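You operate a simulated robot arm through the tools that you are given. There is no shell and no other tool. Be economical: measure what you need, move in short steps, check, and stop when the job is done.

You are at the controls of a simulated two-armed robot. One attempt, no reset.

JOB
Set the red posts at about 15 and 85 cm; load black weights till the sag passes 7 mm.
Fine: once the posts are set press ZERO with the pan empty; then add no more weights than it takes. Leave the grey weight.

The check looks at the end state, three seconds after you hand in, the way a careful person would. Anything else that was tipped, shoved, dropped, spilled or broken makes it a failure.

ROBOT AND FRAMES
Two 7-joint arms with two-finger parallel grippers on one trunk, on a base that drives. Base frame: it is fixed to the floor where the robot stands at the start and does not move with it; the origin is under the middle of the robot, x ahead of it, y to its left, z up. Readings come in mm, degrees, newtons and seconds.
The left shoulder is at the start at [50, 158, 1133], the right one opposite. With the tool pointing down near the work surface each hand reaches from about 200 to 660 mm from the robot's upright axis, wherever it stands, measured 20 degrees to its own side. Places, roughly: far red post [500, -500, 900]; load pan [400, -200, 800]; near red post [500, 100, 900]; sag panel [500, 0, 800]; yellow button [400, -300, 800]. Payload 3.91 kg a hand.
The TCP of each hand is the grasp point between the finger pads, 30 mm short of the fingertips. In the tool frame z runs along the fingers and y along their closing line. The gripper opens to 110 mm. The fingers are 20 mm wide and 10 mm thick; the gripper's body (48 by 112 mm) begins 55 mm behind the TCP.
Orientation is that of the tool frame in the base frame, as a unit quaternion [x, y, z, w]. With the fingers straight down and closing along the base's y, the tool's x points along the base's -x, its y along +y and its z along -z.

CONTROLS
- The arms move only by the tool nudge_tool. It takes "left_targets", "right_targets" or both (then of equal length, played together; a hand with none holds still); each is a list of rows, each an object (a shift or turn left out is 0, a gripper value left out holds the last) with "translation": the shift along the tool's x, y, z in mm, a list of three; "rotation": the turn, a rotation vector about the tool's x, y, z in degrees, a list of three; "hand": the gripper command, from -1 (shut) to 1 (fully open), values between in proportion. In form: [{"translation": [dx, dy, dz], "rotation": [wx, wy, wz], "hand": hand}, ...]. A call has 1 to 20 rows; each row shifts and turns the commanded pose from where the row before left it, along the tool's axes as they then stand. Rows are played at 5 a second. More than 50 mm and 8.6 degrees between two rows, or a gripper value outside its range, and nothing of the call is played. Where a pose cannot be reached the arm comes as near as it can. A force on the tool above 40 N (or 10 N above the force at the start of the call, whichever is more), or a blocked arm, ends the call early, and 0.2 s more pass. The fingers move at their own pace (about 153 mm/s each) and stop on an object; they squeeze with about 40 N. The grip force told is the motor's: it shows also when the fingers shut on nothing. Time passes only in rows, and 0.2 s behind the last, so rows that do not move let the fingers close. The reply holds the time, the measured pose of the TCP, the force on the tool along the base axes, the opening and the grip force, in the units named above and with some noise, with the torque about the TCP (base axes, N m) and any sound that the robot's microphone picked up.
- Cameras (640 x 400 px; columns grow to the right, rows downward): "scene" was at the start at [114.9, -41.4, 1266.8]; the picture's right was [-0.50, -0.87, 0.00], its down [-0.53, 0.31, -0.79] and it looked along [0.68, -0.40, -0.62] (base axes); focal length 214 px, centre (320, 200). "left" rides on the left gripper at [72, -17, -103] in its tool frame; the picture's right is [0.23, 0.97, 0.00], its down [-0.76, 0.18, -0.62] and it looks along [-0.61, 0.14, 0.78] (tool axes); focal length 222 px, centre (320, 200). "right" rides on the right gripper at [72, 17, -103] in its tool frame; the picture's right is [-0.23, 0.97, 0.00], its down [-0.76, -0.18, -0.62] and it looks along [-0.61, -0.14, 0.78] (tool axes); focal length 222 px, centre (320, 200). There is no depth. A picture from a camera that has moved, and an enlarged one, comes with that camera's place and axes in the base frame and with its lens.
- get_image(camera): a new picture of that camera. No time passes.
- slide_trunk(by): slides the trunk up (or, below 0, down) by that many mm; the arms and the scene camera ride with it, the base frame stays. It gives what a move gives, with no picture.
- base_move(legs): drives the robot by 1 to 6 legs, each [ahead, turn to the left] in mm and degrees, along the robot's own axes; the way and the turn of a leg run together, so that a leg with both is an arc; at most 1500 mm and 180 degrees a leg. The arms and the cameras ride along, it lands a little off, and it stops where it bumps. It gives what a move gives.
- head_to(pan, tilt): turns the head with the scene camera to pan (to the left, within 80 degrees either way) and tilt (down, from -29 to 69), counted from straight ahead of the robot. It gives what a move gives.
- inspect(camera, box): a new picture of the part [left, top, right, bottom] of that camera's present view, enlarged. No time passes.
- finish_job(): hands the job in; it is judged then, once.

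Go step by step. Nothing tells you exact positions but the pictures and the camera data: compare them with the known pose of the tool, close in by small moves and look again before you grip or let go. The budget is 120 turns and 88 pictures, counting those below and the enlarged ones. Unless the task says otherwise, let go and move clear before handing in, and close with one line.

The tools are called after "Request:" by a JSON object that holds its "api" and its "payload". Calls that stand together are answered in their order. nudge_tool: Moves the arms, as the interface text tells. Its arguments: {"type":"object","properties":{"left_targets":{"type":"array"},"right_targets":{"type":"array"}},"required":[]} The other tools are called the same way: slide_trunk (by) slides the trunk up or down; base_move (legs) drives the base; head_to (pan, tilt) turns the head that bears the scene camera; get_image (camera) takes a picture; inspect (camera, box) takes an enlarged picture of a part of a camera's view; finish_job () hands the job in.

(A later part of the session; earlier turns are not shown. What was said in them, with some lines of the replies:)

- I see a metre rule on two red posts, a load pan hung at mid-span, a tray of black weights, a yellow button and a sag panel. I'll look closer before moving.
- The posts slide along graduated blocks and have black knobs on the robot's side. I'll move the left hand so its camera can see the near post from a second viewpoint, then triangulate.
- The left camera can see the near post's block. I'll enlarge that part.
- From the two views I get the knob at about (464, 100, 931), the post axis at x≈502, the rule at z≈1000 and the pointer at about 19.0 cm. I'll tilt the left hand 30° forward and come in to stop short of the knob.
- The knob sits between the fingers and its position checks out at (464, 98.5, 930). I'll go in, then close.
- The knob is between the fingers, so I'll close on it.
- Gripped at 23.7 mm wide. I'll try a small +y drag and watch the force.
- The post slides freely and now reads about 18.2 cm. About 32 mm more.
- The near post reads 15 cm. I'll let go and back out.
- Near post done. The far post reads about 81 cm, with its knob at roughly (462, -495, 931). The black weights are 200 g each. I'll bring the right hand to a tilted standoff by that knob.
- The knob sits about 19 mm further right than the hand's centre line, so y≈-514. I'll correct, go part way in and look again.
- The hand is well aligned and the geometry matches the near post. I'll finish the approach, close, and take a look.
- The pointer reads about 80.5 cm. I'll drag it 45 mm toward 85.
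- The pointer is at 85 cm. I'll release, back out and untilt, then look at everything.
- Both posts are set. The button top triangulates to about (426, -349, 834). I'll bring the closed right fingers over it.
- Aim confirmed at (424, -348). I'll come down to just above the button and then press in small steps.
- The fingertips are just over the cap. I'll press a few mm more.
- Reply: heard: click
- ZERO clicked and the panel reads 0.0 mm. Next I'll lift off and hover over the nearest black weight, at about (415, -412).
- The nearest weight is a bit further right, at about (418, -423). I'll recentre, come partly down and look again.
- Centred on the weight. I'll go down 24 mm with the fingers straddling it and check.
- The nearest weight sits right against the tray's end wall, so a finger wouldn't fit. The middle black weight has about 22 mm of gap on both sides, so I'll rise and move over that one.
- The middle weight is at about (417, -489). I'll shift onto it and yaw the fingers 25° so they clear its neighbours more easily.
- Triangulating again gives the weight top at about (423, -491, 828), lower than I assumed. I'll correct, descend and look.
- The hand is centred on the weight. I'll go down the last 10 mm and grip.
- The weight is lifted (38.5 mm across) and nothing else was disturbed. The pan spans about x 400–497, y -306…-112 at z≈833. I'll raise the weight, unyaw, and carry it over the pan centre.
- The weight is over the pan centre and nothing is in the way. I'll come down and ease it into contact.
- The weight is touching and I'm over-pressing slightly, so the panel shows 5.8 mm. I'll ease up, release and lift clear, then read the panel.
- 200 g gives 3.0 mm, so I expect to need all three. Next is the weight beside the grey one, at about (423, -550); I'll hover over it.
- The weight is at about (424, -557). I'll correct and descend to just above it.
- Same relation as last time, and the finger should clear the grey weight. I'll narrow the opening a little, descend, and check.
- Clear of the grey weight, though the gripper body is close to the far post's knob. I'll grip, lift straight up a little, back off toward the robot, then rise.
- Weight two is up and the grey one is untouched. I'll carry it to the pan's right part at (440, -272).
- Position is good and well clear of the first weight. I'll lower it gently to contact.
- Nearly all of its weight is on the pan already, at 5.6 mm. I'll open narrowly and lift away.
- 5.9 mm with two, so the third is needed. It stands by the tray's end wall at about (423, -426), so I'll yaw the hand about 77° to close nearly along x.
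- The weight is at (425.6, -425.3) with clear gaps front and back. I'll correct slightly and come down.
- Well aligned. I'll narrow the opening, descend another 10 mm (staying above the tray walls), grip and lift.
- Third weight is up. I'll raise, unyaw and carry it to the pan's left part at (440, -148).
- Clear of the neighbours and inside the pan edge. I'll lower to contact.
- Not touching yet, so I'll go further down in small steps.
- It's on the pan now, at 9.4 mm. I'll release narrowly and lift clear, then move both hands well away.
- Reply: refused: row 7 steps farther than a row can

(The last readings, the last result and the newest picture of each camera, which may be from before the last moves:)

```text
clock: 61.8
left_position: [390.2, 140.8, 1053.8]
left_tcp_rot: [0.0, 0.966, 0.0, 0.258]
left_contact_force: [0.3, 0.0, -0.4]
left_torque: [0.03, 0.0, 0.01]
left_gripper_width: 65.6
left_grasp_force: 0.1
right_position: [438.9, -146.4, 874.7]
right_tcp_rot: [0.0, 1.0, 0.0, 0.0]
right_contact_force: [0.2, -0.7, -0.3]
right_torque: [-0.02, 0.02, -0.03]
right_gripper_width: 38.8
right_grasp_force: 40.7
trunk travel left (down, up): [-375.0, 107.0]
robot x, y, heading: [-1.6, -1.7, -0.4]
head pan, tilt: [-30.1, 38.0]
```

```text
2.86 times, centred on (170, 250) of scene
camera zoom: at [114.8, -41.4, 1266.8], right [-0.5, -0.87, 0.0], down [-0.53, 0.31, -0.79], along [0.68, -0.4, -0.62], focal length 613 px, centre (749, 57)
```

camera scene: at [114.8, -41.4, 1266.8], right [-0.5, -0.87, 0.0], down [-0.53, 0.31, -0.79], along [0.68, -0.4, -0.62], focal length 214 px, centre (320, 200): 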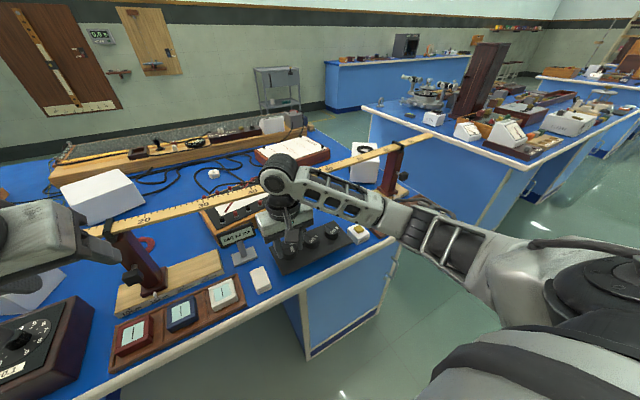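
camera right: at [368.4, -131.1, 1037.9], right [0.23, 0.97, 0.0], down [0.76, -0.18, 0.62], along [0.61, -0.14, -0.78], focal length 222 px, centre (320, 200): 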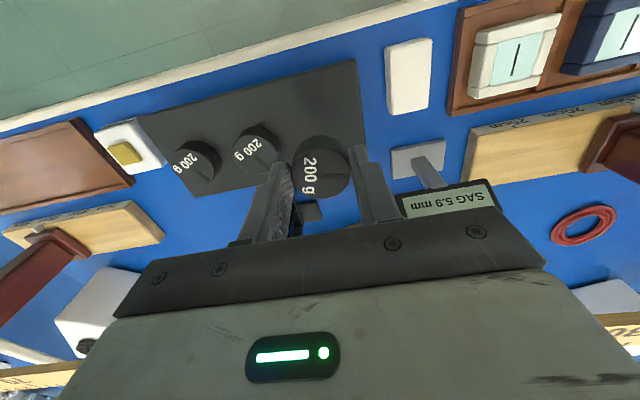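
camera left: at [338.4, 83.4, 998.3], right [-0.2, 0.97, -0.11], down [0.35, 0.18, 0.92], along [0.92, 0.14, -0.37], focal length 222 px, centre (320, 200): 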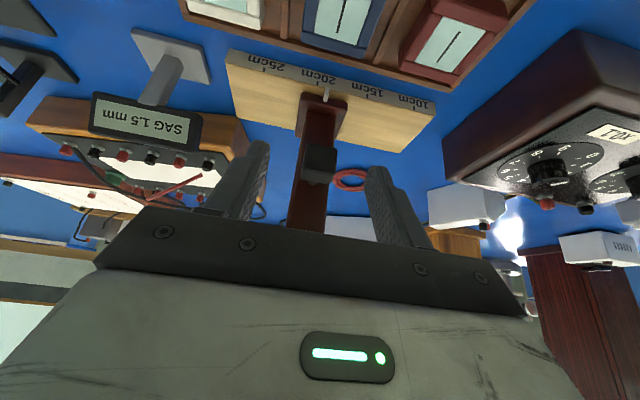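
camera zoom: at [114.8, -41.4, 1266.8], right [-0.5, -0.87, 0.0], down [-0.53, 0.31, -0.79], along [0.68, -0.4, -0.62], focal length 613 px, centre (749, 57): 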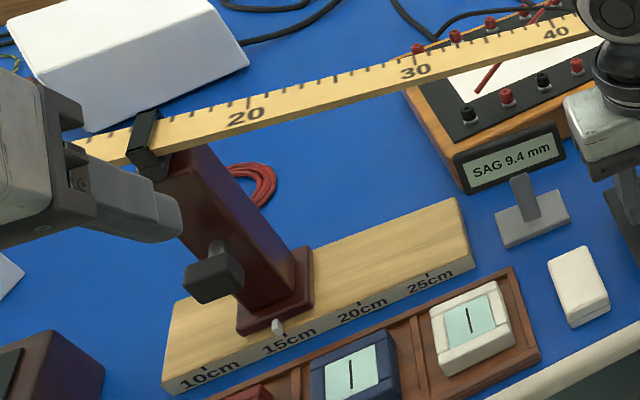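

That call was refused for a step that was too long, so nothing moved. I'll resend it with shorter steps.

Request:
{"api": "nudge_tool", "payload": {"right_targets": [{"hand": -0.13}, {"translation": [0, 0, 0]}, {"translation": [0, 0, 0]}, {"translation": [0, 0, -20]}, {"translation": [0, 0, -40]}, {"translation": [20, -20, -30]}, {"translation": [25, -30, -20]}, {"translation": [25, -30, -20]}, {"translation": [25, -30, -20]}, {"translation": [25, -30, -20]}, {"translation": [0, -40, -20]}, {"translation": [0, -40, -20]}, {"translation": [0, 0, 0]}, {"translation": [0, 0, 0]}], "left_targets": [{}, {}, {}, {}, {}, {"translation": [0, 0, -20]}, {"translation": [0, 0, -20]}, {"translation": [0, 0, -20]}, {}, {}, {}, {}, {}, {}]}}

Request:
{"api": "get_image", "payload": {"camera": "scene"}}

Request:
{"api": "inspect", "payload": {"camera": "scene", "box": [210, 160, 370, 260]}}

Request:
{"api": "inspect", "payload": {"camera": "scene", "box": [340, 130, 460, 240]}}

```text
clock: 64.8
left_position: [359.6, 140.4, 1107.7]
left_tcp_rot: [0.0, 0.966, 0.0, 0.258]
left_contact_force: [0.2, 0.1, 0.0]
left_torque: [0.0, -0.01, -0.02]
left_gripper_width: 66.0
left_grasp_force: 0.1
right_position: [320.2, -367.5, 1083.6]
right_tcp_rot: [-0.001, 1.0, 0.0, 0.0]
right_contact_force: [-0.5, 0.0, 0.2]
right_torque: [-0.01, 0.0, 0.02]
right_gripper_width: 48.2
right_grasp_force: 0.1
trunk travel left (down, up): [-375.0, 107.0]
robot x, y, heading: [0.1, 3.3, 0.0]
head pan, tilt: [-30.1, 38.0]
```

```text
16 pictures are left
camera scene: at [114.9, -41.4, 1266.8], right [-0.5, -0.87, 0.0], down [-0.53, 0.31, -0.79], along [0.68, -0.4, -0.62], focal length 214 px, centre (320, 200)
```

scene: 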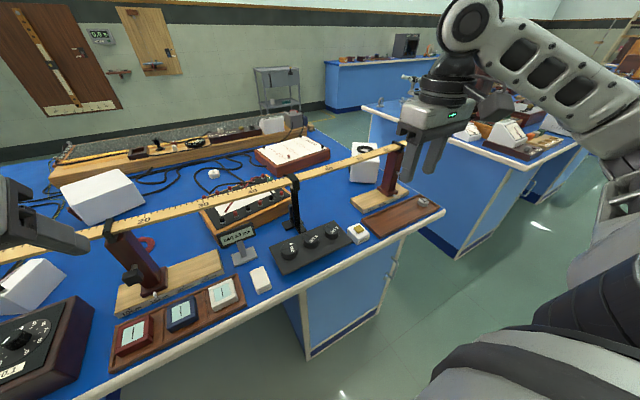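

```text
4.00 times, centred on (290, 210) of scene
camera zoom: at [114.9, -41.4, 1266.8], right [-0.5, -0.87, 0.0], down [-0.53, 0.31, -0.79], along [0.68, -0.4, -0.62], focal length 858 px, centre (440, 160)
```

zoom: 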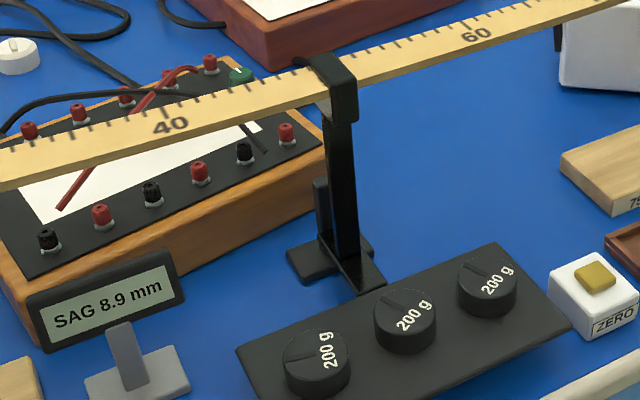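

```text
3.64 times, centred on (400, 185) of scene
camera zoom: at [114.9, -41.4, 1266.8], right [-0.5, -0.87, 0.0], down [-0.53, 0.31, -0.79], along [0.68, -0.4, -0.62], focal length 780 px, centre (29, 254)
```

zoom: 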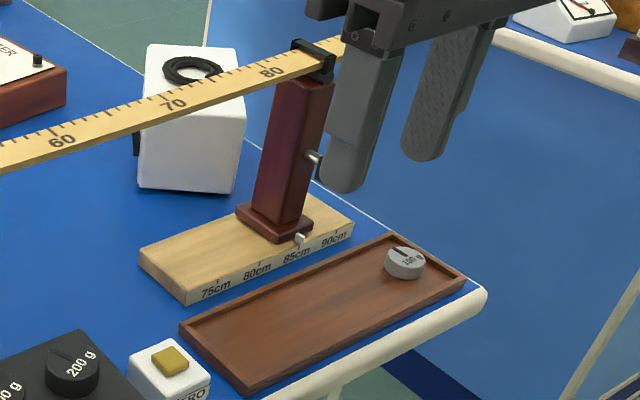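

The sag is 8.9 mm with three black weights (two gave 5.9). The posts read 15 and 85 cm, the grey weight is untouched and both hands are clear, so I'm handing in.

Request:
{"api": "finish_job", "payload": {}}

```text
The job is handed in.
```

The job is done and handed in: the posts are at about 15 and 85 cm, I pressed ZERO with the pan empty, and three black 200 g weights give 8.9 mm of sag. Two gave only 5.9 mm, and I left the grey weight where it was.
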